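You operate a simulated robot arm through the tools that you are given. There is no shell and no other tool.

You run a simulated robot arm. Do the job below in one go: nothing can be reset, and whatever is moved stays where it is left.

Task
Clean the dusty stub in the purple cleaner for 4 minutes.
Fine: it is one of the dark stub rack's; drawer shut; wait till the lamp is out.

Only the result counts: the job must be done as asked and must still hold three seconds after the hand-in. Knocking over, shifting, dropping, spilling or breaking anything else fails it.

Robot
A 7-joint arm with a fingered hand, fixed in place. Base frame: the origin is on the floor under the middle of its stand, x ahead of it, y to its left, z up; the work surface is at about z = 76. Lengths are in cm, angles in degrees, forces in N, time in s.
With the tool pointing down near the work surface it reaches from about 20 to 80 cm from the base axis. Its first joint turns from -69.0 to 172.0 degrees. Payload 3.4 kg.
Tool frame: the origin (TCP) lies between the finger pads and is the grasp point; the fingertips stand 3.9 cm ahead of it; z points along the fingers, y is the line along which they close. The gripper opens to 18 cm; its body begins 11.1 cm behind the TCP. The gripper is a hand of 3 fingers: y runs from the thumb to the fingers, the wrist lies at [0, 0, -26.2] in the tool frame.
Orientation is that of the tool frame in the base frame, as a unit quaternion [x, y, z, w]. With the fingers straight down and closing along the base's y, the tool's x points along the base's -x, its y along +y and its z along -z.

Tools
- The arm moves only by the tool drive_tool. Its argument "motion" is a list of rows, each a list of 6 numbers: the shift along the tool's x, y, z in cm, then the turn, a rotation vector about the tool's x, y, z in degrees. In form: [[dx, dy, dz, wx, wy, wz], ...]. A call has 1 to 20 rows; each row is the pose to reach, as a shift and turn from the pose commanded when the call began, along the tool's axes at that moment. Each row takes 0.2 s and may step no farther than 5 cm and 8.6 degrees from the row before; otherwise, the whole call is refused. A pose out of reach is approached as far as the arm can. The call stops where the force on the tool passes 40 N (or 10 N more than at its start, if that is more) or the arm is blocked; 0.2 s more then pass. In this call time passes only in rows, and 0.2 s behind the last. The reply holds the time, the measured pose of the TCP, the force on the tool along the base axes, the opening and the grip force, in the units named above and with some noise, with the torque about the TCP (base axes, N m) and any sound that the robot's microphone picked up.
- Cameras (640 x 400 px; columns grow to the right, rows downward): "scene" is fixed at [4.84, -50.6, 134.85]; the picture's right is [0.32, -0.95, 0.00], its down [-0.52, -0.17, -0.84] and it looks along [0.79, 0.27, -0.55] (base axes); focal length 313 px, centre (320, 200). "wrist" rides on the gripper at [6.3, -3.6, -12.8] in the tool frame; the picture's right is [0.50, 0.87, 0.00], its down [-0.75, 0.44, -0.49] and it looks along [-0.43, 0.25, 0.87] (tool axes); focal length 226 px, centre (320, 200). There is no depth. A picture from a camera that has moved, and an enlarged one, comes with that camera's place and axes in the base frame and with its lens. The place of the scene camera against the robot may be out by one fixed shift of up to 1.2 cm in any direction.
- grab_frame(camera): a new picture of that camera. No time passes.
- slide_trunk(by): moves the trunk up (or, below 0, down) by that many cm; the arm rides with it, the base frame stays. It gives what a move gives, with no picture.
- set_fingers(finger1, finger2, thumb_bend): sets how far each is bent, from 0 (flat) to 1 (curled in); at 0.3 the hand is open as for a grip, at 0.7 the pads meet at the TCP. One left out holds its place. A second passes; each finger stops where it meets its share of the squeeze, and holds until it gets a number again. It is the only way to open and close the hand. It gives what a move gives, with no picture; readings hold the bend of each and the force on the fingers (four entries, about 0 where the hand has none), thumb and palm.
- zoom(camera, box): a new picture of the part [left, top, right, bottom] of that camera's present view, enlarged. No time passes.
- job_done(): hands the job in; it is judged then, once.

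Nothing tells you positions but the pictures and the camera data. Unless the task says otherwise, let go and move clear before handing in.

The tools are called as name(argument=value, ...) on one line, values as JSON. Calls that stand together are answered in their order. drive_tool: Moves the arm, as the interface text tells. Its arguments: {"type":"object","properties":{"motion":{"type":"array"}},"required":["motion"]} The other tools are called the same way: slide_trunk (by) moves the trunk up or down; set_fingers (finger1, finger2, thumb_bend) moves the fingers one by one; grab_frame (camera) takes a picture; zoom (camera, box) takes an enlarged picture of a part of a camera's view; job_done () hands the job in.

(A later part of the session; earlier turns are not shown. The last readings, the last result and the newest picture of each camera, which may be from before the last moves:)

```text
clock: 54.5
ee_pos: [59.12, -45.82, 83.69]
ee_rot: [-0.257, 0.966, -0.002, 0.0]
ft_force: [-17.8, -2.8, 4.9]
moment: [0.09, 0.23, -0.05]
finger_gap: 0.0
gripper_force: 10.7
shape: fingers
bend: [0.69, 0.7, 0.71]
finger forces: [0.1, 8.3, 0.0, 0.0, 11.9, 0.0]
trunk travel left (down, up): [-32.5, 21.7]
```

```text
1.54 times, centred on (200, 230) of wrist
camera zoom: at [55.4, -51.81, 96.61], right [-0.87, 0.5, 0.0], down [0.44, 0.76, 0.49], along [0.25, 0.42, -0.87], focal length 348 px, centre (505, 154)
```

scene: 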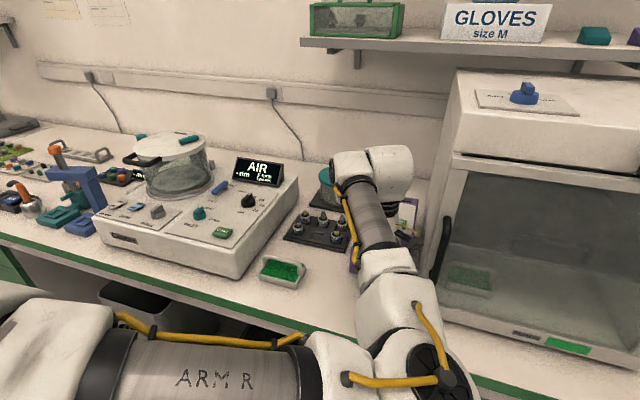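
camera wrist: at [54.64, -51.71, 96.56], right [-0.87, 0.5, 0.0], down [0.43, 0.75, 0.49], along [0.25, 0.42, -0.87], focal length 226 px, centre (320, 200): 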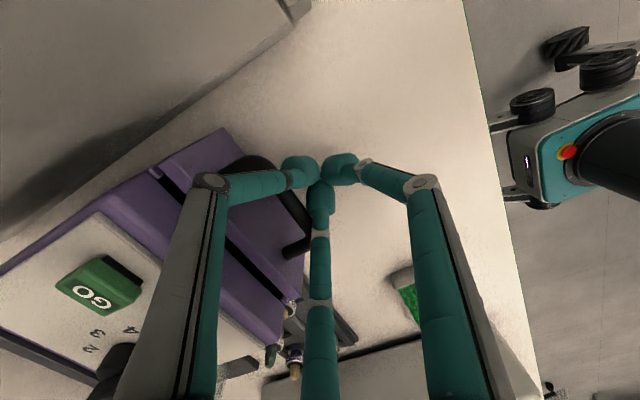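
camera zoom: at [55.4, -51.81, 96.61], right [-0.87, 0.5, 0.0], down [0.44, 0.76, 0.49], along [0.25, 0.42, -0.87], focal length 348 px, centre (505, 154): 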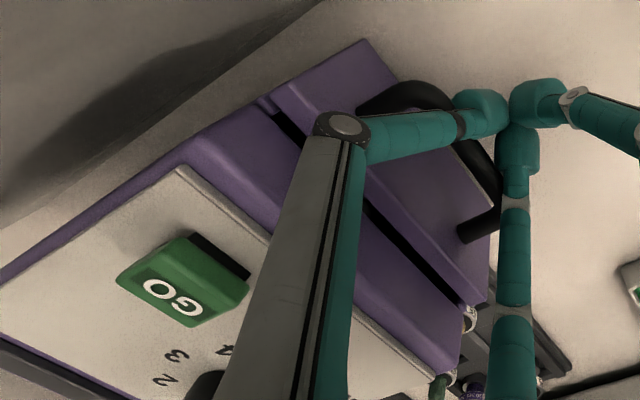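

drive_tool(motion=[[-0.1, -0.06, 0, 0, 0, 0], [-0.2, -0.12, 0, 0, 0, 0], [-0.2, -0.12, 0, 0, 0, 0]])

zoom(camera="wrist", box=[120, 100, 320, 300])

```text
clock: 55.4
ee_pos: [59.41, -45.83, 83.81]
ee_rot: [-0.258, 0.966, -0.002, -0.001]
ft_force: [-29.7, -5.3, 3.2]
moment: [-0.12, 0.45, -0.17]
finger_gap: 0.0
gripper_force: 15.7
shape: fingers
bend: [0.69, 0.7, 0.72]
finger forces: [0.1, 8.8, 0.0, 0.1, 23.4, 0.1]
trunk travel left (down, up): [-32.5, 21.7]
```

```text
2.00 times, centred on (220, 200) of wrist
camera zoom: at [55.56, -51.85, 96.66], right [-0.87, 0.5, 0.0], down [0.44, 0.76, 0.49], along [0.24, 0.42, -0.87], focal length 452 px, centre (520, 200)
```

zoom: 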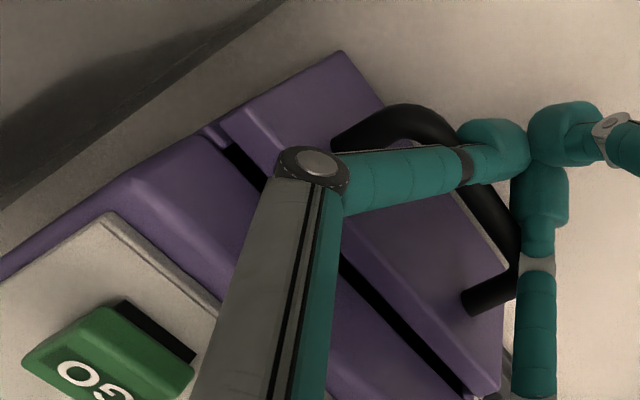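

The push is now stiff and the travel is about 12.4 cm, so the drawer looks shut. I'll back off, rise and check from outside.

drive_tool(motion=[[0.5, 0.3, 0, 0, 0, 0], [1.3, 0.75, 0, 0, 0, 0], [2.6, 1.5, 0, 0, 0, 0], [4.3, 2.5, 0, 0, 0, 0], [4.3, 2.5, -3, 0, 0, 0], [4.3, 2.5, -6, 0, 0, 0], [4.3, 2.5, -9, 0, 0, 0], [4.3, 2.5, -12, 0, 0, 0], [4.3, 2.5, -15, 0, 0, 0]])

grab_frame(camera="wrist")

grab_frame(camera="scene")

```text
clock: 57.4
ee_pos: [54.59, -45.67, 98.7]
ee_rot: [-0.259, 0.966, -0.001, 0.001]
ft_force: [1.3, -0.3, -0.2]
moment: [-0.03, 0.02, 0.01]
finger_gap: 0.0
gripper_force: 0.2
shape: fingers
bend: [0.69, 0.7, 0.7]
finger forces: [0.0, 0.0, 0.0, 0.0, 0.1, 0.1]
trunk travel left (down, up): [-32.5, 21.7]
```

```text
taken
camera wrist: at [50.81, -51.67, 111.63], right [-0.87, 0.5, 0.0], down [0.43, 0.75, 0.49], along [0.25, 0.42, -0.87], focal length 226 px, centre (320, 200)
```

wrist: 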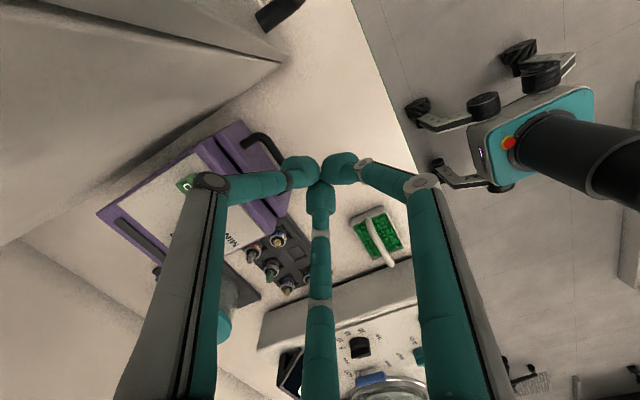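

```text
taken
```

scene: 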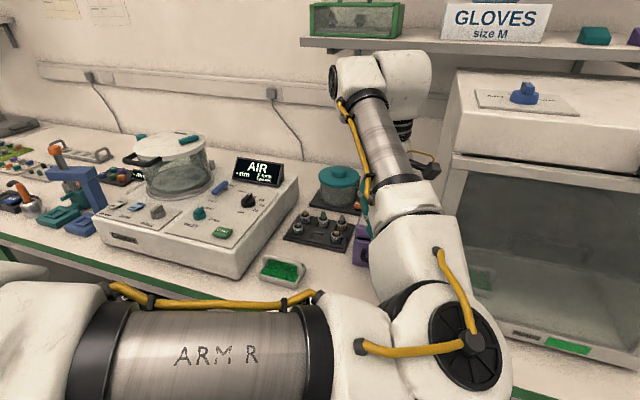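

zoom(camera="wrist", box=[90, 100, 290, 280])

drive_tool(motion=[[0, 3, -1, 0, 0, 0], [0, 6, -2, 0, 0, 0], [0, 9, -3, 0, 0, 0], [0, 12, -4, 0, 0, 0], [0, 15, -5, 0, 0, 0], [0, 18, -5, 0, 0, 0]])

grab_frame(camera="wrist")

grab_frame(camera="scene")

```text
2.22 times, centred on (190, 190) of wrist
camera zoom: at [50.81, -51.67, 111.63], right [-0.87, 0.5, 0.0], down [0.43, 0.75, 0.49], along [0.25, 0.42, -0.87], focal length 502 px, centre (609, 222)
```

zoom: 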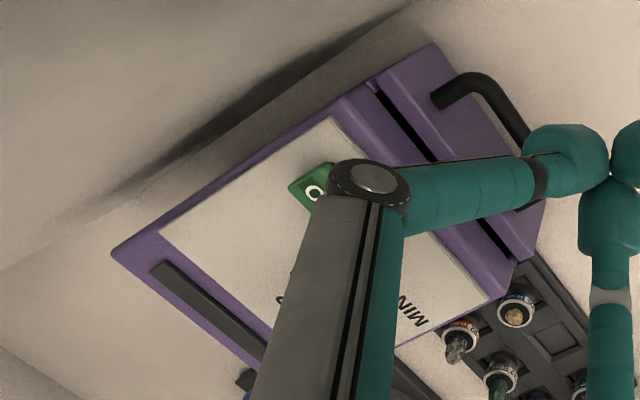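

```text
clock: 58.8
ee_pos: [45.51, -29.81, 103.65]
ee_rot: [-0.258, 0.966, -0.001, 0.001]
ft_force: [-0.1, 0.5, 0.2]
moment: [-0.02, -0.01, 0.01]
finger_gap: 0.0
gripper_force: 0.1
shape: fingers
bend: [0.69, 0.7, 0.7]
finger forces: [0.0, 0.0, 0.0, 0.0, 0.0, 0.0]
trunk travel left (down, up): [-32.5, 21.7]
```

```text
taken
camera wrist: at [41.77, -35.96, 116.52], right [-0.87, 0.5, 0.0], down [0.43, 0.75, 0.49], along [0.25, 0.42, -0.87], focal length 226 px, centre (320, 200)
```

wrist: 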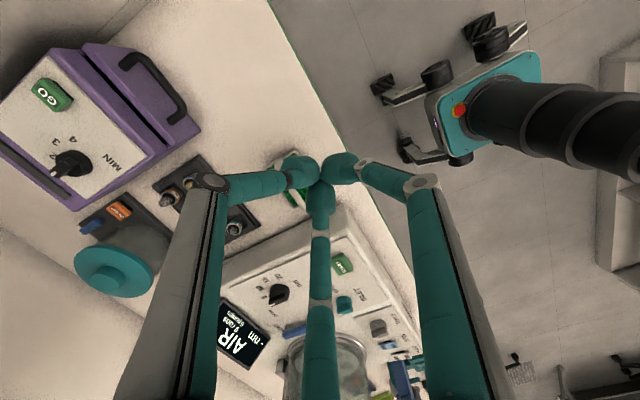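

```text
taken
```

scene: 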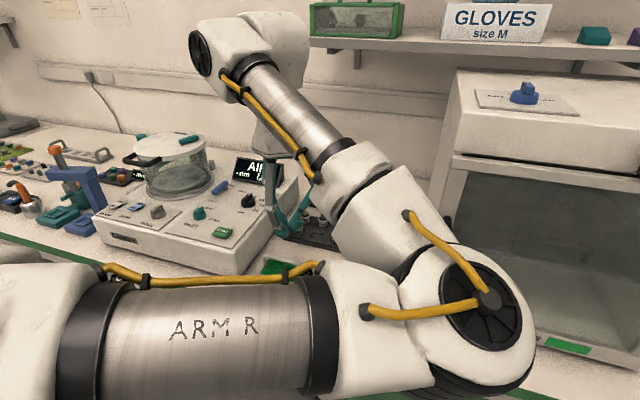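

zoom(camera="wrist", box=[0, 30, 210, 220])

zoom(camera="wrist", box=[30, 110, 130, 210])

```text
2.11 times, centred on (105, 125) of wrist
camera zoom: at [41.77, -35.96, 116.52], right [-0.87, 0.5, 0.0], down [0.43, 0.75, 0.49], along [0.25, 0.42, -0.87], focal length 476 px, centre (773, 358)
```

zoom: 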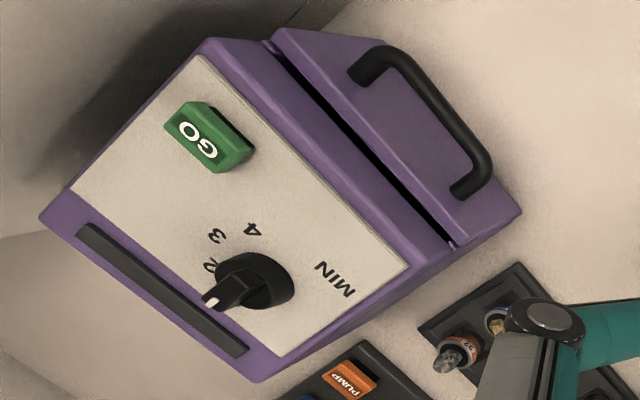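

```text
4.00 times, centred on (80, 160) of wrist
camera zoom: at [41.77, -35.96, 116.52], right [-0.87, 0.5, 0.0], down [0.43, 0.75, 0.49], along [0.25, 0.42, -0.87], focal length 904 px, centre (1280, 360)
```

zoom: 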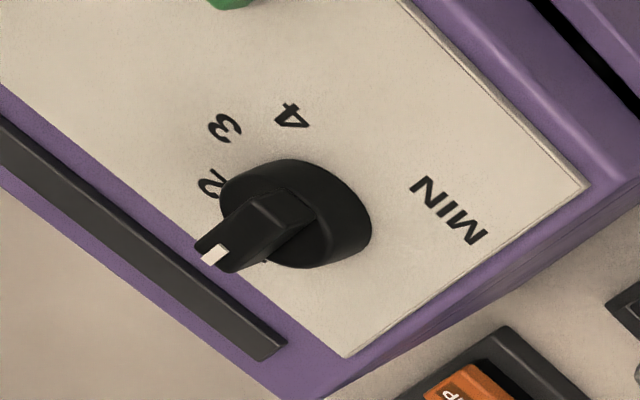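

The drawer is flush with the box sides. The knob centre is near (74.3, -43.1) and its pointer bar (top z≈90.5) still points to 1. I'll use the thumb, reaching out, to push the pointer clockwise round to 4, so I'll extend it and check where its tip sits.

set_fingers(finger1=0.75, finger2=0.75, thumb_bend=0.3)

grab_frame(camera="wrist")

zoom(camera="scene", box=[220, 120, 340, 270])

```text
clock: 59.8
ee_pos: [45.59, -30.12, 103.65]
ee_rot: [-0.259, 0.966, -0.002, 0.001]
ft_force: [-1.0, 0.2, 0.2]
moment: [-0.02, 0.03, -0.05]
finger_gap: 7.94
gripper_force: 0.2
shape: fingers
bend: [0.73, 0.73, 0.3]
finger forces: [0.1, 0.0, 0.0, 0.1, 0.1, 0.0]
trunk travel left (down, up): [-32.5, 21.7]
```

```text
taken
camera wrist: at [41.81, -36.07, 116.48], right [-0.87, 0.5, 0.0], down [0.43, 0.75, 0.49], along [0.25, 0.42, -0.87], focal length 226 px, centre (320, 200)
```

wrist: 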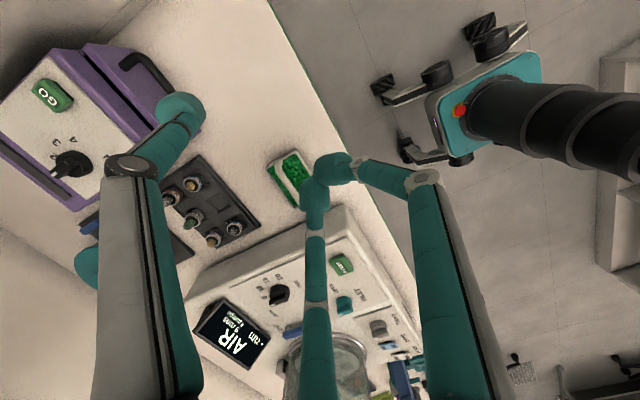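

```text
2.67 times, centred on (280, 195) of scene
camera zoom: at [4.84, -50.6, 134.85], right [0.32, -0.95, 0.0], down [-0.52, -0.17, -0.84], along [0.79, 0.27, -0.55], focal length 834 px, centre (427, 213)
```

zoom: 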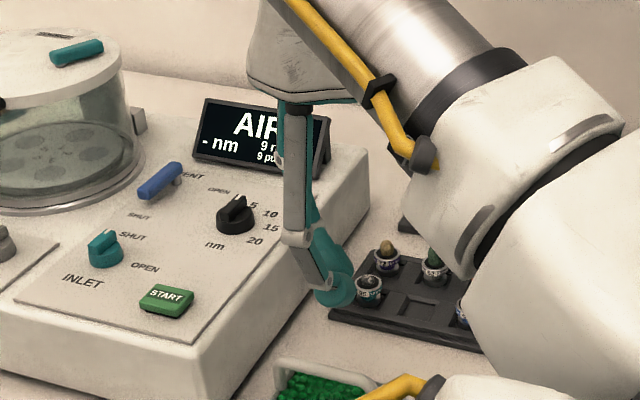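

The thumb is extended with its pad about 7.8 cm off the tool axis. I'll move so the thumb tip comes above the left side of the knob, staying high for now.

drive_tool(motion=[[-2.57, -1.95, 0.64, 0, 0, 0], [-5.14, -3.9, 1.29, 0, 0, 0], [-7.71, -5.84, 1.93, 0, 0, 0], [-10.28, -7.78, 2.57, 0, 0, 0], [-12.86, -9.73, 3.2, 0, 0, 0], [-15.43, -11.68, 3.86, 0, 0, 0], [-18.0, -13.6, 4.5, 0, 0, 0], [-20.57, -15.57, 5.15, 0, 0, 0], [-20.57, -15.57, 5.15, 0, 0, 0]])

grab_frame(camera="wrist")

grab_frame(camera="scene")

```text
clock: 61.8
ee_pos: [71.14, -33.31, 98.5]
ee_rot: [-0.259, 0.966, -0.001, 0.002]
ft_force: [0.1, -0.3, 0.6]
moment: [0.01, -0.02, 0.03]
finger_gap: 7.94
gripper_force: 0.1
shape: fingers
bend: [0.73, 0.73, 0.3]
finger forces: [0.0, 0.0, 0.0, 0.1, 0.0, 0.0]
trunk travel left (down, up): [-32.5, 21.7]
```

```text
taken
camera wrist: at [67.43, -39.32, 111.4], right [-0.87, 0.5, 0.0], down [0.43, 0.76, 0.49], along [0.25, 0.42, -0.87], focal length 226 px, centre (320, 200)
```

wrist: 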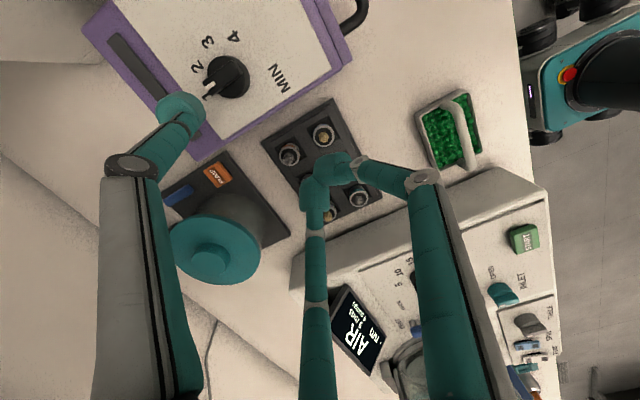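

```text
taken
```

scene: 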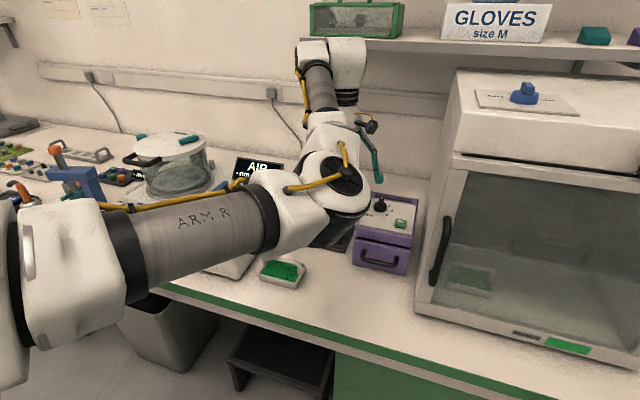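

The scene camera now has a clear view: the drawer is shut and the thumb hovers near the knob. I'll zoom in.

zoom(camera="scene", box=[330, 130, 430, 280])

zoom(camera="wrist", box=[100, 0, 300, 160])

zoom(camera="scene", box=[350, 180, 420, 240])

```text
2.67 times, centred on (380, 205) of scene
camera zoom: at [4.84, -50.6, 134.85], right [0.32, -0.95, 0.0], down [-0.52, -0.17, -0.84], along [0.79, 0.27, -0.55], focal length 834 px, centre (160, 187)
```

zoom: 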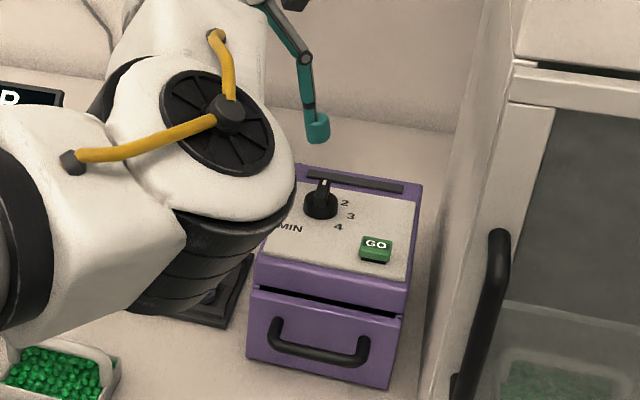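

```text
2.50 times, centred on (200, 80) of wrist
camera zoom: at [67.43, -39.32, 111.4], right [-0.87, 0.5, 0.0], down [0.43, 0.76, 0.49], along [0.25, 0.42, -0.87], focal length 565 px, centre (620, 500)
```

zoom: 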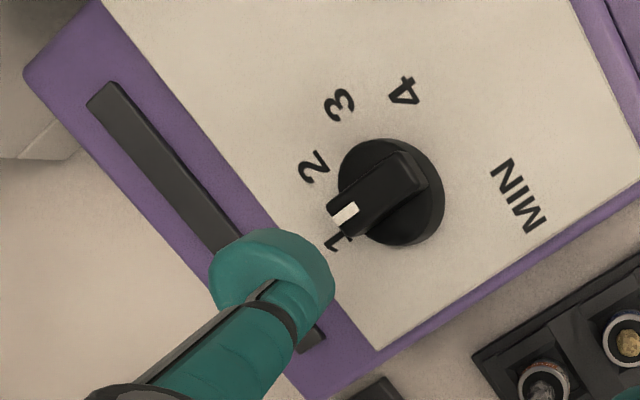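

```text
6.67 times, centred on (385, 210) of scene
camera zoom: at [4.84, -50.6, 134.85], right [0.32, -0.95, 0.0], down [-0.52, -0.17, -0.84], along [0.79, 0.27, -0.55], focal length 2085 px, centre (-113, 133)
```

zoom: 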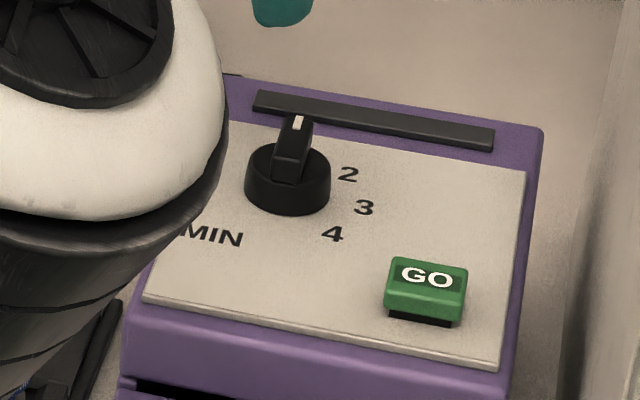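

The thumb tip is about 9.9 cm off-axis, now near (76.2, -41.9). I'll shift it to the +y side of the pointer's end and go down beside the bar.

drive_tool(motion=[[-0.12, 1.31, 0, 0, 0, 0], [-0.12, 1.31, 1, 0, 0, 0], [-0.12, 1.31, 2, 0, 0, 0], [-0.12, 1.31, 3, 0, 0, 0], [-0.12, 1.31, 4, 0, 0, 0], [-0.12, 1.31, 4, 0, 0, 0]])

zoom(camera="scene", box=[350, 160, 420, 230])

zoom(camera="wrist", box=[100, 0, 300, 160])

```text
clock: 63.1
ee_pos: [70.79, -32.07, 94.59]
ee_rot: [-0.259, 0.966, -0.001, 0.001]
ft_force: [0.1, 0.2, 0.0]
moment: [0.01, -0.01, 0.04]
finger_gap: 7.93
gripper_force: 0.0
shape: fingers
bend: [0.73, 0.73, 0.3]
finger forces: [0.0, 0.0, 0.0, 0.0, 0.1, 0.1]
trunk travel left (down, up): [-32.5, 21.7]
```

```text
5.71 times, centred on (385, 195) of scene
camera zoom: at [4.84, -50.6, 134.85], right [0.32, -0.95, 0.0], down [-0.52, -0.17, -0.84], along [0.79, 0.27, -0.55], focal length 1787 px, centre (-51, 229)
```

zoom: 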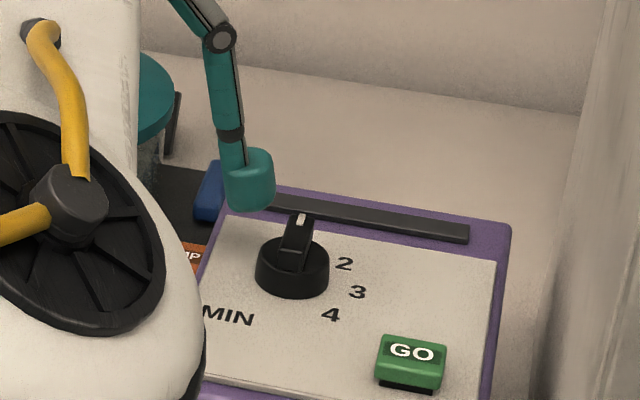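

```text
2.50 times, centred on (200, 80) of wrist
camera zoom: at [67.0, -38.09, 107.43], right [-0.87, 0.5, 0.0], down [0.43, 0.75, 0.49], along [0.25, 0.42, -0.87], focal length 565 px, centre (620, 500)
```

zoom: 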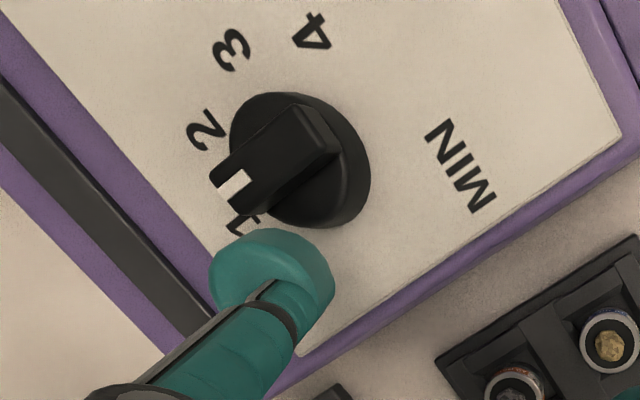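

drive_tool(motion=[[0, 0, 0.4, 0, 0, 0], [0, 0, 0.8, 0, 0, 0], [0, 0, 1.2, 0, 0, 0], [0, 0, 1.3, 0, 0, 0]])

zoom(camera="scene", box=[355, 170, 405, 220])

zoom(camera="wrist", box=[100, 0, 300, 160])

```text
clock: 64.2
ee_pos: [70.72, -32.19, 93.22]
ee_rot: [-0.259, 0.966, -0.001, 0.001]
ft_force: [-0.4, -0.3, -0.2]
moment: [0.01, -0.05, 0.01]
finger_gap: 7.95
gripper_force: 0.1
shape: fingers
bend: [0.73, 0.73, 0.3]
finger forces: [0.1, 0.1, 0.0, 0.1, 0.0, 0.0]
trunk travel left (down, up): [-32.5, 21.7]
```

```text
8.00 times, centred on (380, 195) of scene
camera zoom: at [4.84, -50.6, 134.85], right [0.32, -0.95, 0.0], down [-0.52, -0.17, -0.84], along [0.79, 0.27, -0.55], focal length 2502 px, centre (-160, 240)
```

zoom: 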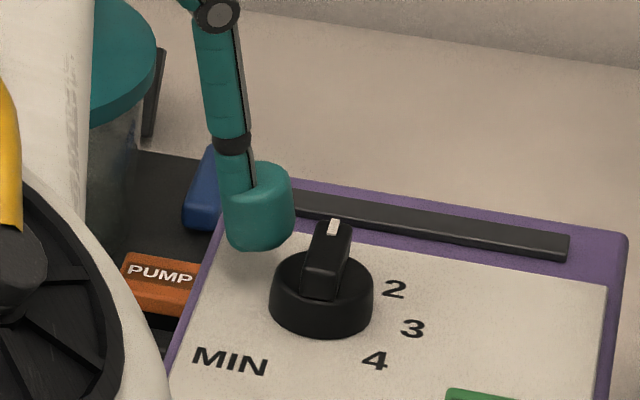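

```text
2.50 times, centred on (200, 80) of wrist
camera zoom: at [66.98, -38.11, 106.11], right [-0.87, 0.5, 0.0], down [0.43, 0.76, 0.49], along [0.25, 0.42, -0.87], focal length 565 px, centre (620, 500)
```

zoom: 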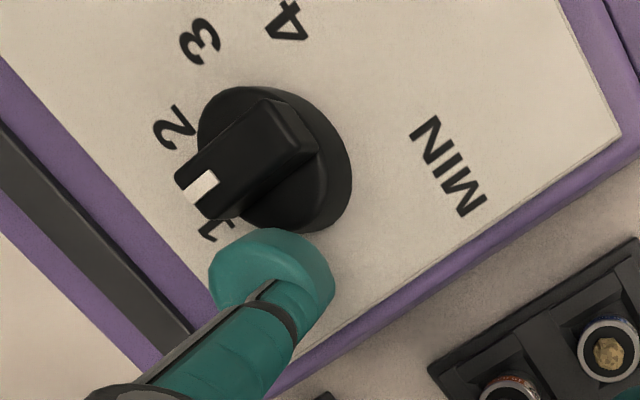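

The tip is beside the pointer and overlaps it in height. I'll push it along an arc toward position 2 first.

drive_tool(motion=[[0.18, -0.3, 0, 0, 0, 0], [0.35, -0.61, 0, 0, 0, 0], [0.28, -0.9, 0, 0, 0, 0], [0.24, -1.155, 0, 0, 0, 0], [0.25, -1.43, 0, 0, 0, 0], [0.277, -1.7, 0, 0, 0, 0], [0.36, -1.97, 0, 0, 0, 0], [0.456, -2.23, 0, 0, 0, 0]])

zoom(camera="scene", box=[355, 170, 405, 220])

zoom(camera="wrist", box=[100, 0, 300, 160])

```text
clock: 66.0
ee_pos: [71.48, -34.2, 93.22]
ee_rot: [-0.258, 0.966, -0.001, 0.0]
ft_force: [0.8, 0.9, 0.7]
moment: [0.02, -0.02, 0.09]
finger_gap: 7.92
gripper_force: 0.3
shape: fingers
bend: [0.73, 0.73, 0.3]
finger forces: [0.0, 0.0, 0.0, 0.0, 1.0, 0.1]
trunk travel left (down, up): [-32.5, 21.7]
```

```text
8.00 times, centred on (380, 195) of scene
camera zoom: at [4.84, -50.6, 134.85], right [0.32, -0.95, 0.0], down [-0.52, -0.17, -0.84], along [0.79, 0.27, -0.55], focal length 2502 px, centre (-160, 240)
```

zoom: 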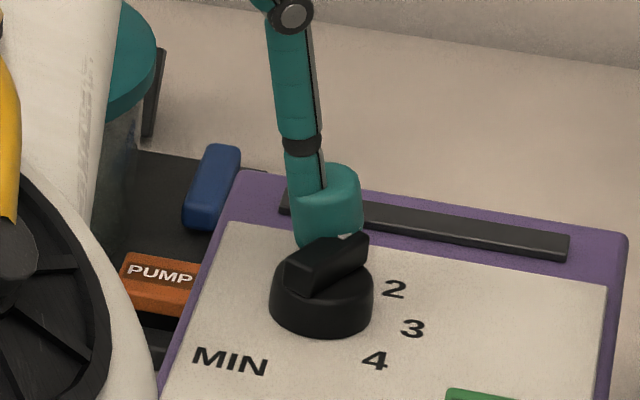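

```text
2.50 times, centred on (200, 80) of wrist
camera zoom: at [67.67, -40.31, 106.11], right [-0.87, 0.5, 0.0], down [0.43, 0.75, 0.49], along [0.25, 0.42, -0.87], focal length 565 px, centre (620, 500)
```

zoom: 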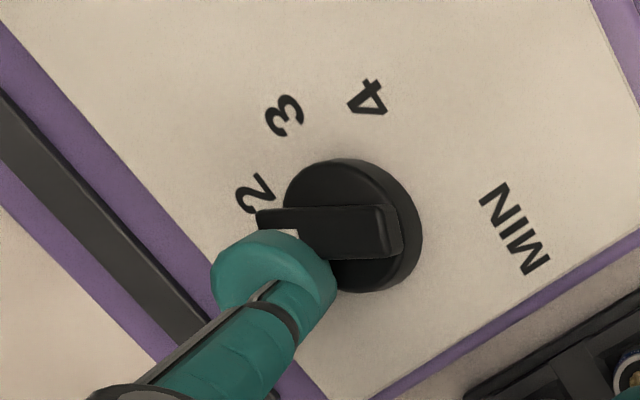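

The pointer turns easily and follows. I'll continue along the arc past 2 toward 3.

drive_tool(motion=[[0.13, -0.25, 0, 0, 0, 0], [0.3, -0.46, 0, 0, 0, 0], [0.5, -0.66, 0, 0, 0, 0], [0.72, -0.83, 0, 0, 0, 0], [0.97, -0.96, 0, 0, 0, 0], [1.22, -1.07, 0, 0, 0, 0], [1.49, -1.14, 0, 0, 0, 0], [1.77, -1.18, 0, 0, 0, 0]])

zoom(camera="scene", box=[355, 170, 405, 220])

zoom(camera="wrist", box=[100, 0, 300, 160])

```text
clock: 67.8
ee_pos: [70.43, -36.21, 93.25]
ee_rot: [-0.259, 0.966, -0.001, 0.0]
ft_force: [-0.2, -0.3, 0.2]
moment: [-0.01, 0.01, 0.05]
finger_gap: 8.0
gripper_force: 0.1
shape: fingers
bend: [0.73, 0.73, 0.3]
finger forces: [0.0, 0.0, 0.1, 0.0, 0.3, 0.0]
trunk travel left (down, up): [-32.5, 21.7]
```

```text
8.00 times, centred on (380, 195) of scene
camera zoom: at [4.84, -50.6, 134.85], right [0.32, -0.95, 0.0], down [-0.52, -0.17, -0.84], along [0.79, 0.27, -0.55], focal length 2502 px, centre (-160, 240)
```

zoom: 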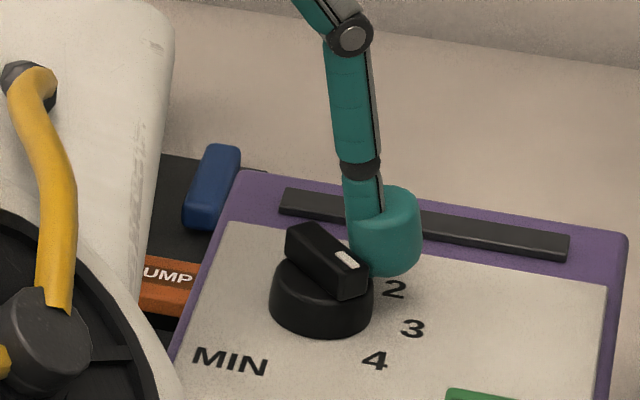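

```text
2.50 times, centred on (200, 80) of wrist
camera zoom: at [66.7, -42.25, 106.14], right [-0.87, 0.5, 0.0], down [0.43, 0.75, 0.49], along [0.25, 0.42, -0.87], focal length 565 px, centre (620, 500)
```

zoom: 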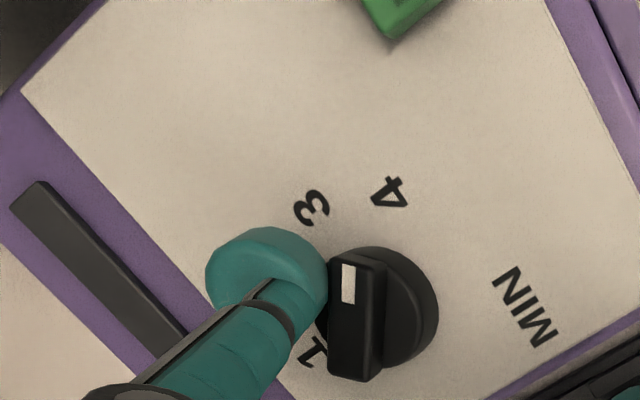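

The pointer is now well past 2. I'll zoom in closely to read its exact angle.

zoom(camera="wrist", box=[180, 60, 260, 150])

zoom(camera="scene", box=[370, 190, 400, 215])

```text
4.44 times, centred on (220, 105) of wrist
camera zoom: at [66.7, -42.25, 106.14], right [-0.87, 0.5, 0.0], down [0.43, 0.75, 0.49], along [0.25, 0.42, -0.87], focal length 1005 px, centre (764, 622)
```

zoom: 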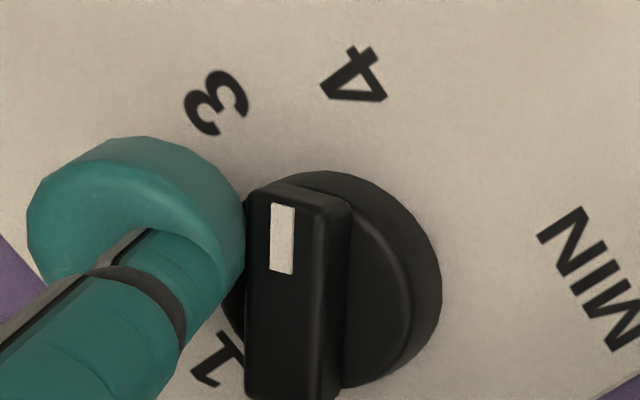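

```text
16.00 times, centred on (385, 202) of scene
camera zoom: at [4.84, -50.6, 134.85], right [0.32, -0.95, 0.0], down [-0.52, -0.17, -0.84], along [0.79, 0.27, -0.55], focal length 5004 px, centre (-720, 160)
```

zoom: 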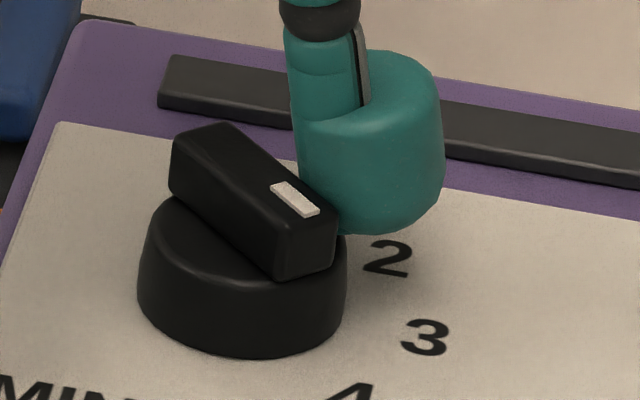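

The pointer now lines up with the 4 label from both views, at about -135°. I'll move the thumb away from the bar and lift, then re-check.

drive_tool(motion=[[-0.06, -0.25, 0, 0, 0, 0], [-0.13, -0.5, 0, 0, 0, 0], [-0.13, -0.5, -1, 0, 0, 0], [-0.13, -0.5, -2.5, 0, 0, 0], [-0.13, -0.5, -4.5, 0, 0, 0], [-0.13, -0.5, -6, 0, 0, 0], [-0.13, -0.5, -6, 0, 0, 0]])

zoom(camera="scene", box=[355, 170, 425, 240])

zoom(camera="wrist", box=[100, 0, 300, 160])

```text
clock: 69.3
ee_pos: [70.93, -36.45, 99.37]
ee_rot: [-0.258, 0.966, 0.0, 0.0]
ft_force: [0.4, -0.2, 0.2]
moment: [-0.05, 0.02, 0.02]
finger_gap: 7.98
gripper_force: 0.0
shape: fingers
bend: [0.73, 0.73, 0.3]
finger forces: [0.1, 0.0, 0.1, 0.1, 0.0, 0.0]
trunk travel left (down, up): [-32.5, 21.7]
```

```text
5.71 times, centred on (390, 205) of scene
camera zoom: at [4.84, -50.6, 134.85], right [0.32, -0.95, 0.0], down [-0.52, -0.17, -0.84], along [0.79, 0.27, -0.55], focal length 1787 px, centre (-80, 171)
```

zoom: 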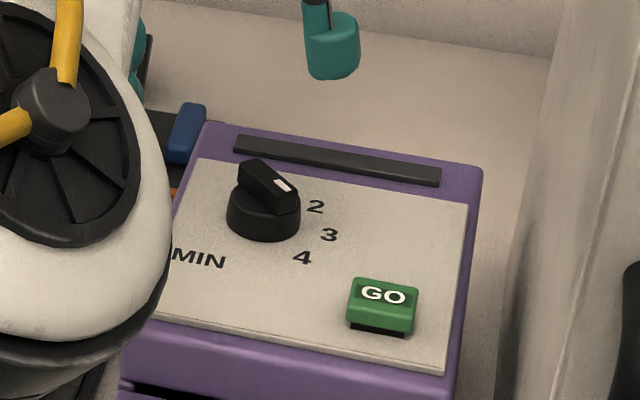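

```text
2.50 times, centred on (200, 80) of wrist
camera zoom: at [67.14, -42.53, 112.18], right [-0.87, 0.5, 0.0], down [0.43, 0.75, 0.49], along [0.25, 0.42, -0.87], focal length 565 px, centre (620, 500)
```

zoom: 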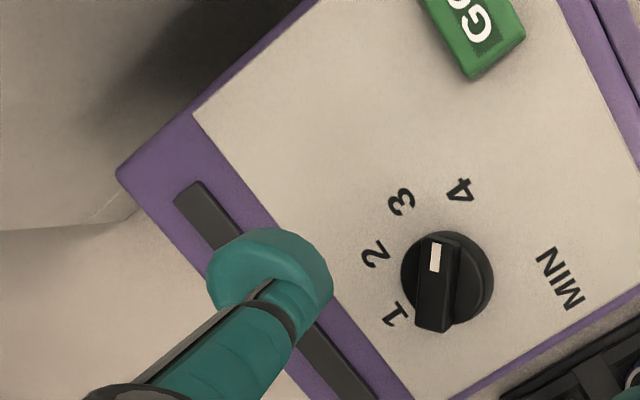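

The knob is at 4. Next I'll open the other two fingers clear of the cleaner and move the thumb tip over the GO button at about (69.15, -49.4).

set_fingers(finger1=0.3, finger2=0.3)

drive_tool(motion=[[2.0, -0.09, 0, 0, 0, 0], [4.0, -0.17, 0, 0, 0, 0], [6.0, -0.26, 0, 0, 0, 0], [7.85, -0.34, 0, 0, 0, 0], [7.85, -0.34, 1.5, 0, 0, 0], [7.85, -0.34, 3, 0, 0, 0], [7.85, -0.34, 4.5, 0, 0, 0], [7.85, -0.34, 4.5, 0, 0, 0]])

grab_frame(camera="wrist")

grab_frame(camera="scene")

zoom(camera="scene", box=[355, 170, 425, 240])

zoom(camera="wrist", box=[100, 0, 300, 160])

```text
clock: 70.3
ee_pos: [70.78, -36.43, 99.35]
ee_rot: [-0.26, 0.966, -0.002, 0.0]
ft_force: [-0.5, -0.1, 0.6]
moment: [0.0, -0.03, -0.03]
finger_gap: 15.18
gripper_force: 0.1
shape: fingers
bend: [0.3, 0.3, 0.3]
finger forces: [0.0, 0.0, 0.0, 0.0, 0.0, 0.0]
trunk travel left (down, up): [-32.5, 21.7]
```

```text
clock: 72.2
ee_pos: [64.19, -40.62, 94.82]
ee_rot: [-0.258, 0.966, -0.001, 0.002]
ft_force: [0.7, -0.4, -0.4]
moment: [0.01, 0.02, 0.02]
finger_gap: 15.17
gripper_force: 0.0
shape: fingers
bend: [0.3, 0.3, 0.3]
finger forces: [0.0, 0.0, 0.0, 0.0, 0.0, 0.0]
trunk travel left (down, up): [-32.5, 21.7]
```

```text
taken
camera wrist: at [60.4, -46.74, 107.67], right [-0.87, 0.5, 0.0], down [0.43, 0.75, 0.49], along [0.25, 0.42, -0.87], focal length 226 px, centre (320, 200)
```

wrist: 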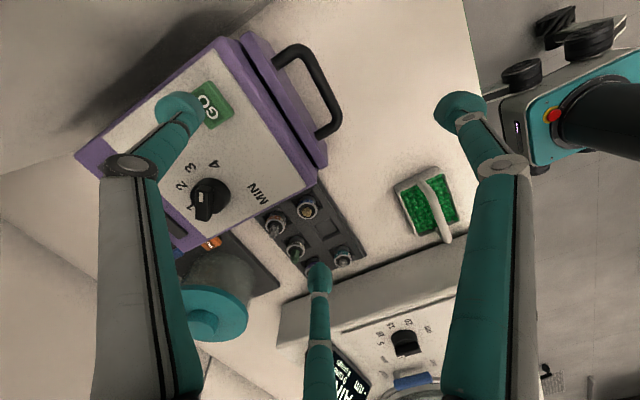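

```text
taken
```

scene: 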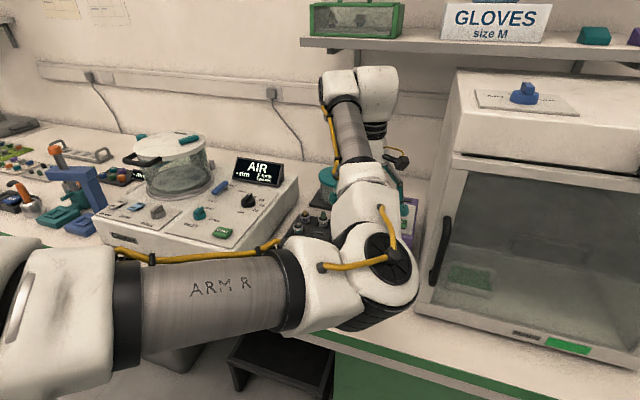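

```text
5.71 times, centred on (390, 205) of scene
camera zoom: at [4.84, -50.6, 134.85], right [0.32, -0.95, 0.0], down [-0.52, -0.17, -0.84], along [0.79, 0.27, -0.55], focal length 1787 px, centre (-80, 171)
```

zoom: 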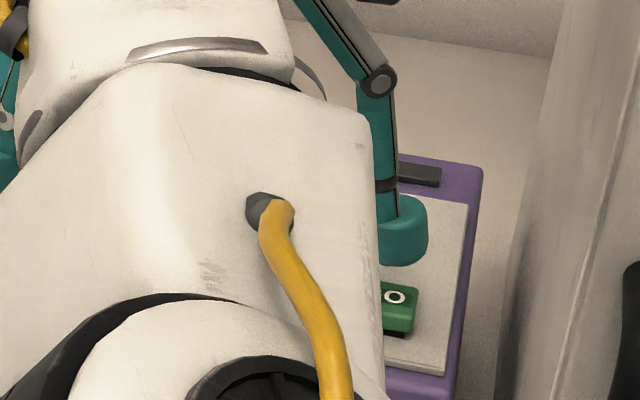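

```text
2.50 times, centred on (200, 80) of wrist
camera zoom: at [60.4, -46.74, 107.67], right [-0.87, 0.5, 0.0], down [0.43, 0.75, 0.49], along [0.25, 0.42, -0.87], focal length 565 px, centre (620, 500)
```

zoom: 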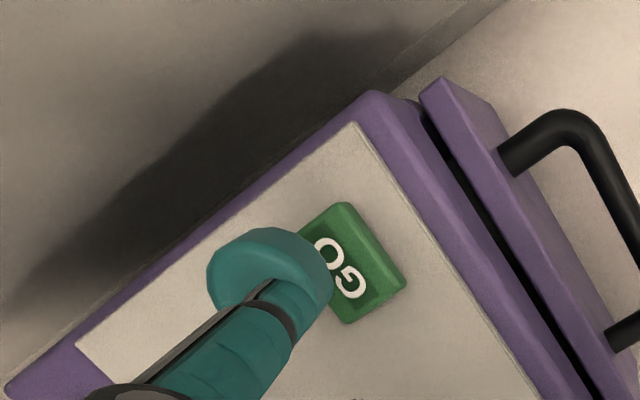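

The thumb tip is above GO. I'll lower to just above it and then press in small steps.

drive_tool(motion=[[0, 0, 0.7, 0, 0, 0], [0, 0, 1.4, 0, 0, 0], [0, 0, 2.1, 0, 0, 0], [0, 0, 2.4, 0, 0, 0], [0, 0, 2.4, 0, 0, 0]])

zoom(camera="wrist", box=[100, 0, 300, 160])

zoom(camera="scene", box=[380, 180, 425, 240])

```text
clock: 73.3
ee_pos: [64.16, -40.61, 92.49]
ee_rot: [-0.259, 0.966, -0.001, 0.001]
ft_force: [-1.3, 1.3, 4.9]
moment: [-0.34, -0.17, -0.03]
finger_gap: 15.23
gripper_force: 2.6
shape: fingers
bend: [0.3, 0.3, 0.3]
finger forces: [0.1, 0.0, 0.0, 0.1, 4.5, 0.0]
trunk travel left (down, up): [-32.5, 21.7]
heard: click
```

```text
2.50 times, centred on (200, 80) of wrist
camera zoom: at [60.45, -46.73, 105.29], right [-0.87, 0.5, 0.0], down [0.43, 0.76, 0.49], along [0.25, 0.42, -0.87], focal length 565 px, centre (620, 500)
```

zoom: 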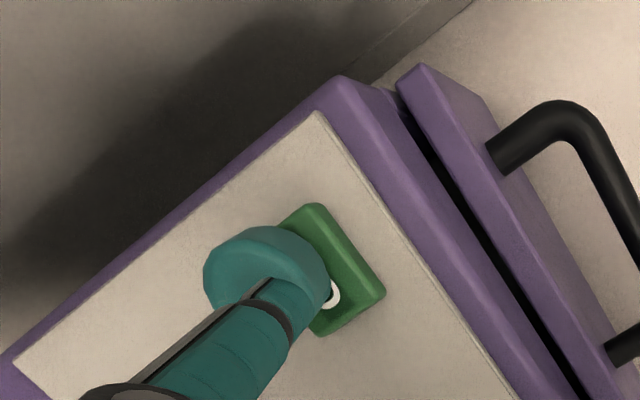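

```text
6.67 times, centred on (402, 210) of scene
camera zoom: at [4.84, -50.6, 134.85], right [0.32, -0.95, 0.0], down [-0.52, -0.17, -0.84], along [0.79, 0.27, -0.55], focal length 2085 px, centre (-230, 133)
```

zoom: 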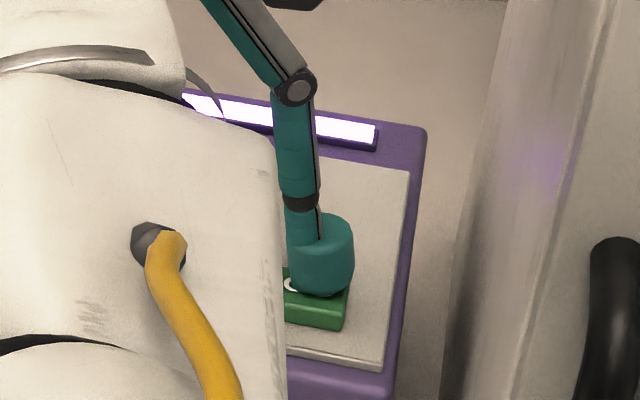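

I heard the click and the lamp bar at the back of the cleaner is lit, so cleaning has started. I'll lift off the button straight up.

drive_tool(motion=[[0, 0, -0.5, 0, 0, 0], [0, 0, -1.5, 0, 0, 0], [0, 0, -3, 0, 0, 0], [0, 0, -5, 0, 0, 0], [0, 0, -7.5, 0, 0, 0], [0, 0, -10, 0, 0, 0], [0, 0, -10, 0, 0, 0]])

grab_frame(camera="scene")

zoom(camera="wrist", box=[60, 0, 320, 230])

```text
clock: 75.0
ee_pos: [64.21, -40.63, 102.27]
ee_rot: [-0.258, 0.966, -0.001, 0.001]
ft_force: [-0.2, -0.2, 0.6]
moment: [0.01, 0.0, 0.0]
finger_gap: 15.16
gripper_force: 0.0
shape: fingers
bend: [0.3, 0.3, 0.3]
finger forces: [0.0, 0.0, 0.1, 0.1, 0.0, 0.0]
trunk travel left (down, up): [-32.5, 21.7]
```

```text
taken
```

scene: 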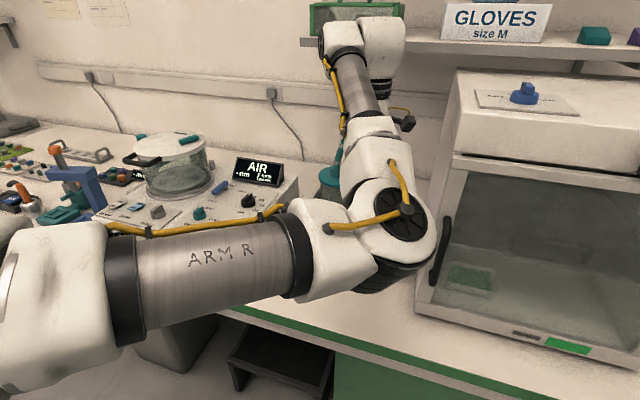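

```text
1.74 times, centred on (190, 115) of wrist
camera zoom: at [60.5, -46.71, 115.22], right [-0.87, 0.5, 0.0], down [0.43, 0.75, 0.49], along [0.25, 0.42, -0.87], focal length 393 px, centre (546, 348)
```

zoom: 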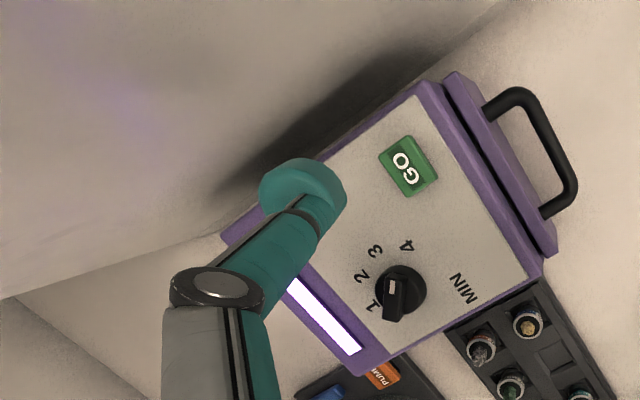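

The lamp is on, the drawer is shut and the knob reads 4. I'll move the hand clear over the rack side at a safe height so the scene camera can see the lamp.

drive_tool(motion=[[-1.6, 1.08, -0.4, 0, 0, 0], [-3.2, 2.17, -0.8, 0, 0, 0], [-4.8, 3.25, -1.2, 0, 0, 0], [-6.4, 4.33, -1.6, 0, 0, 0], [-8.0, 5.4, -2, 0, 0, 0], [-9.6, 6.5, -2, 0, 0, 0], [-11.2, 7.58, -2, 0, 0, 0], [-12.8, 8.66, -2, 0, 0, 0]])

grab_frame(camera="scene")

zoom(camera="scene", box=[340, 170, 430, 290])

```text
clock: 76.8
ee_pos: [70.85, -26.59, 104.37]
ee_rot: [-0.259, 0.966, -0.002, 0.0]
ft_force: [0.5, 0.1, -1.6]
moment: [0.0, 0.01, -0.02]
finger_gap: 15.2
gripper_force: 0.0
shape: fingers
bend: [0.3, 0.3, 0.3]
finger forces: [0.0, 0.0, 0.0, 0.1, 0.1, 0.0]
trunk travel left (down, up): [-32.5, 21.7]
```

```text
taken
```

scene: 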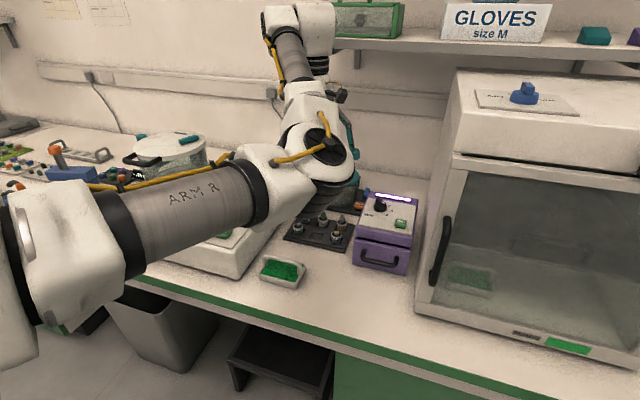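

```text
3.33 times, centred on (385, 230) of scene
camera zoom: at [4.84, -50.6, 134.85], right [0.32, -0.95, 0.0], down [-0.52, -0.17, -0.84], along [0.79, 0.27, -0.55], focal length 1042 px, centre (103, 100)
```

zoom: 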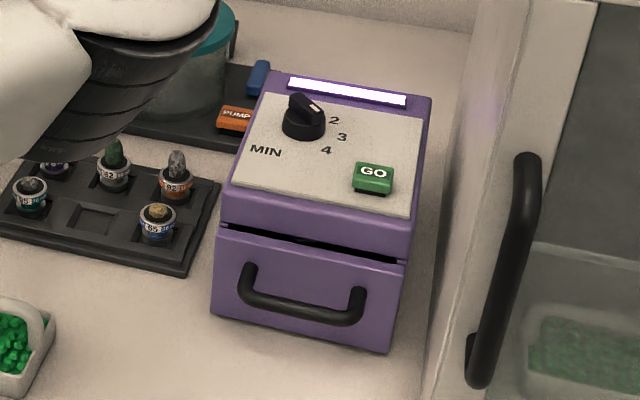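

The lamp is lit and in full view. I'll wait with zero-motion commands and watch the lamp.

drive_tool(motion=[[0, 0, 0, 0, 0, 0], [0, 0, 0, 0, 0, 0], [0, 0, 0, 0, 0, 0], [0, 0, 0, 0, 0, 0], [0, 0, 0, 0, 0, 0], [0, 0, 0, 0, 0, 0], [0, 0, 0, 0, 0, 0], [0, 0, 0, 0, 0, 0], [0, 0, 0, 0, 0, 0], [0, 0, 0, 0, 0, 0], [0, 0, 0, 0, 0, 0], [0, 0, 0, 0, 0, 0], [0, 0, 0, 0, 0, 0], [0, 0, 0, 0, 0, 0], [0, 0, 0, 0, 0, 0], [0, 0, 0, 0, 0, 0], [0, 0, 0, 0, 0, 0], [0, 0, 0, 0, 0, 0], [0, 0, 0, 0, 0, 0], [0, 0, 0, 0, 0, 0]])

drive_tool(motion=[[0, 0, 0, 0, 0, 0], [0, 0, 0, 0, 0, 0], [0, 0, 0, 0, 0, 0], [0, 0, 0, 0, 0, 0], [0, 0, 0, 0, 0, 0], [0, 0, 0, 0, 0, 0], [0, 0, 0, 0, 0, 0], [0, 0, 0, 0, 0, 0], [0, 0, 0, 0, 0, 0], [0, 0, 0, 0, 0, 0], [0, 0, 0, 0, 0, 0], [0, 0, 0, 0, 0, 0], [0, 0, 0, 0, 0, 0], [0, 0, 0, 0, 0, 0], [0, 0, 0, 0, 0, 0], [0, 0, 0, 0, 0, 0], [0, 0, 0, 0, 0, 0], [0, 0, 0, 0, 0, 0], [0, 0, 0, 0, 0, 0], [0, 0, 0, 0, 0, 0]])

zoom(camera="scene", box=[340, 170, 430, 290])

```text
clock: 81.0
ee_pos: [70.91, -26.7, 104.35]
ee_rot: [-0.259, 0.966, -0.002, 0.002]
ft_force: [-0.2, -0.2, -0.6]
moment: [0.0, 0.0, -0.02]
finger_gap: 15.18
gripper_force: 0.2
shape: fingers
bend: [0.3, 0.3, 0.3]
finger forces: [0.0, 0.0, 0.0, 0.1, 0.1, 0.1]
trunk travel left (down, up): [-32.5, 21.7]
```

```text
clock: 85.2
ee_pos: [70.92, -26.73, 104.33]
ee_rot: [-0.259, 0.966, -0.001, 0.0]
ft_force: [0.5, 0.5, 0.4]
moment: [0.02, 0.03, 0.02]
finger_gap: 15.19
gripper_force: 0.0
shape: fingers
bend: [0.3, 0.3, 0.3]
finger forces: [0.0, 0.0, 0.0, 0.1, 0.0, 0.0]
trunk travel left (down, up): [-32.5, 21.7]
```

```text
3.33 times, centred on (385, 230) of scene
camera zoom: at [4.84, -50.6, 134.85], right [0.32, -0.95, 0.0], down [-0.52, -0.17, -0.84], along [0.79, 0.27, -0.55], focal length 1042 px, centre (103, 100)
```

zoom: 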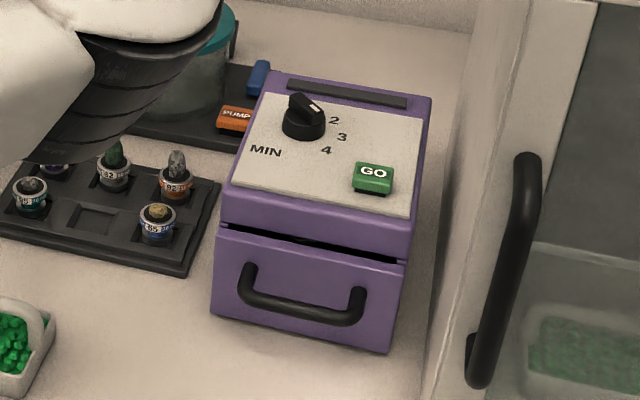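

The lamp has gone out, so the cycle is finished. I'll do a last check of the drawer, the knob and the surroundings.

zoom(camera="scene", box=[345, 225, 420, 285])

zoom(camera="scene", box=[365, 185, 425, 225])

grab_frame(camera="wrist")

grab_frame(camera="scene")

```text
6.67 times, centred on (382, 255) of scene
camera zoom: at [4.84, -50.6, 134.85], right [0.32, -0.95, 0.0], down [-0.52, -0.17, -0.84], along [0.79, 0.27, -0.55], focal length 2085 px, centre (-97, -167)
```

zoom: 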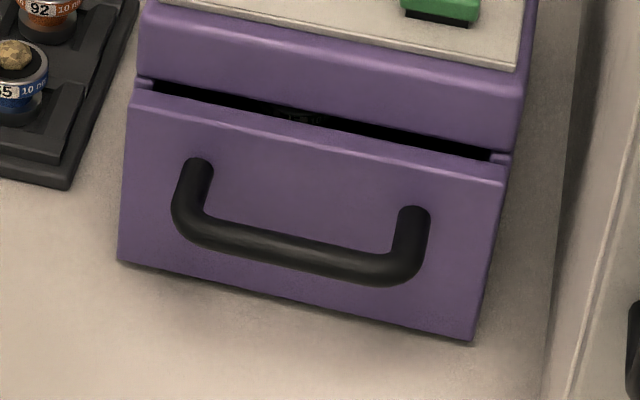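

```text
10.00 times, centred on (395, 205) of scene
camera zoom: at [4.84, -50.6, 134.85], right [0.32, -0.95, 0.0], down [-0.52, -0.17, -0.84], along [0.79, 0.27, -0.55], focal length 3127 px, centre (-430, 150)
```

zoom: 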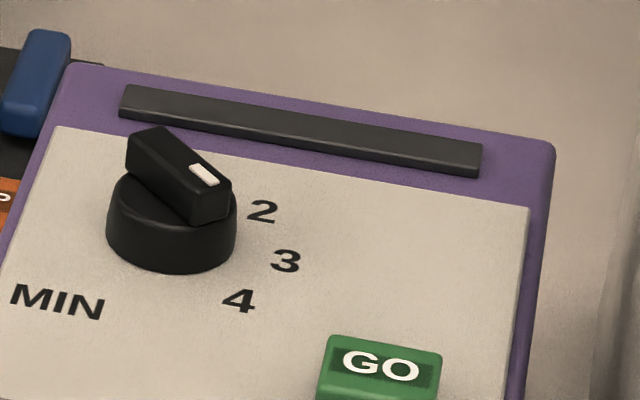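

```text
taken
camera wrist: at [67.16, -32.85, 117.15], right [-0.87, 0.5, 0.0], down [0.43, 0.75, 0.49], along [0.25, 0.42, -0.87], focal length 226 px, centre (320, 200)
```

wrist: 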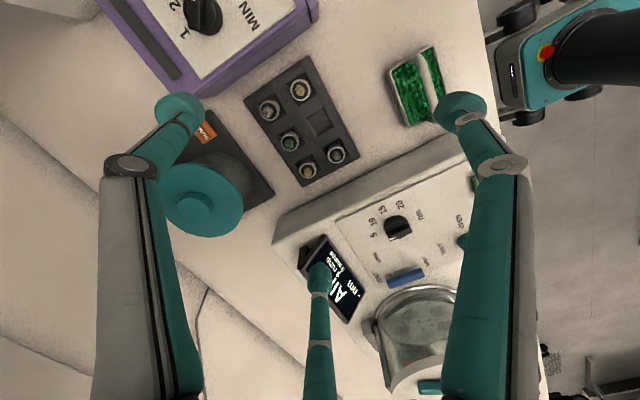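

```text
taken
```

scene: 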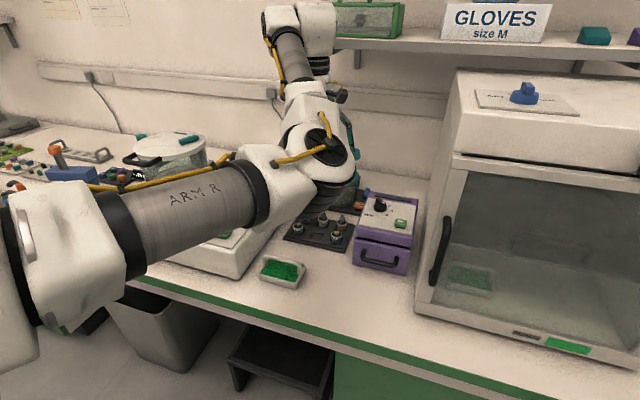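

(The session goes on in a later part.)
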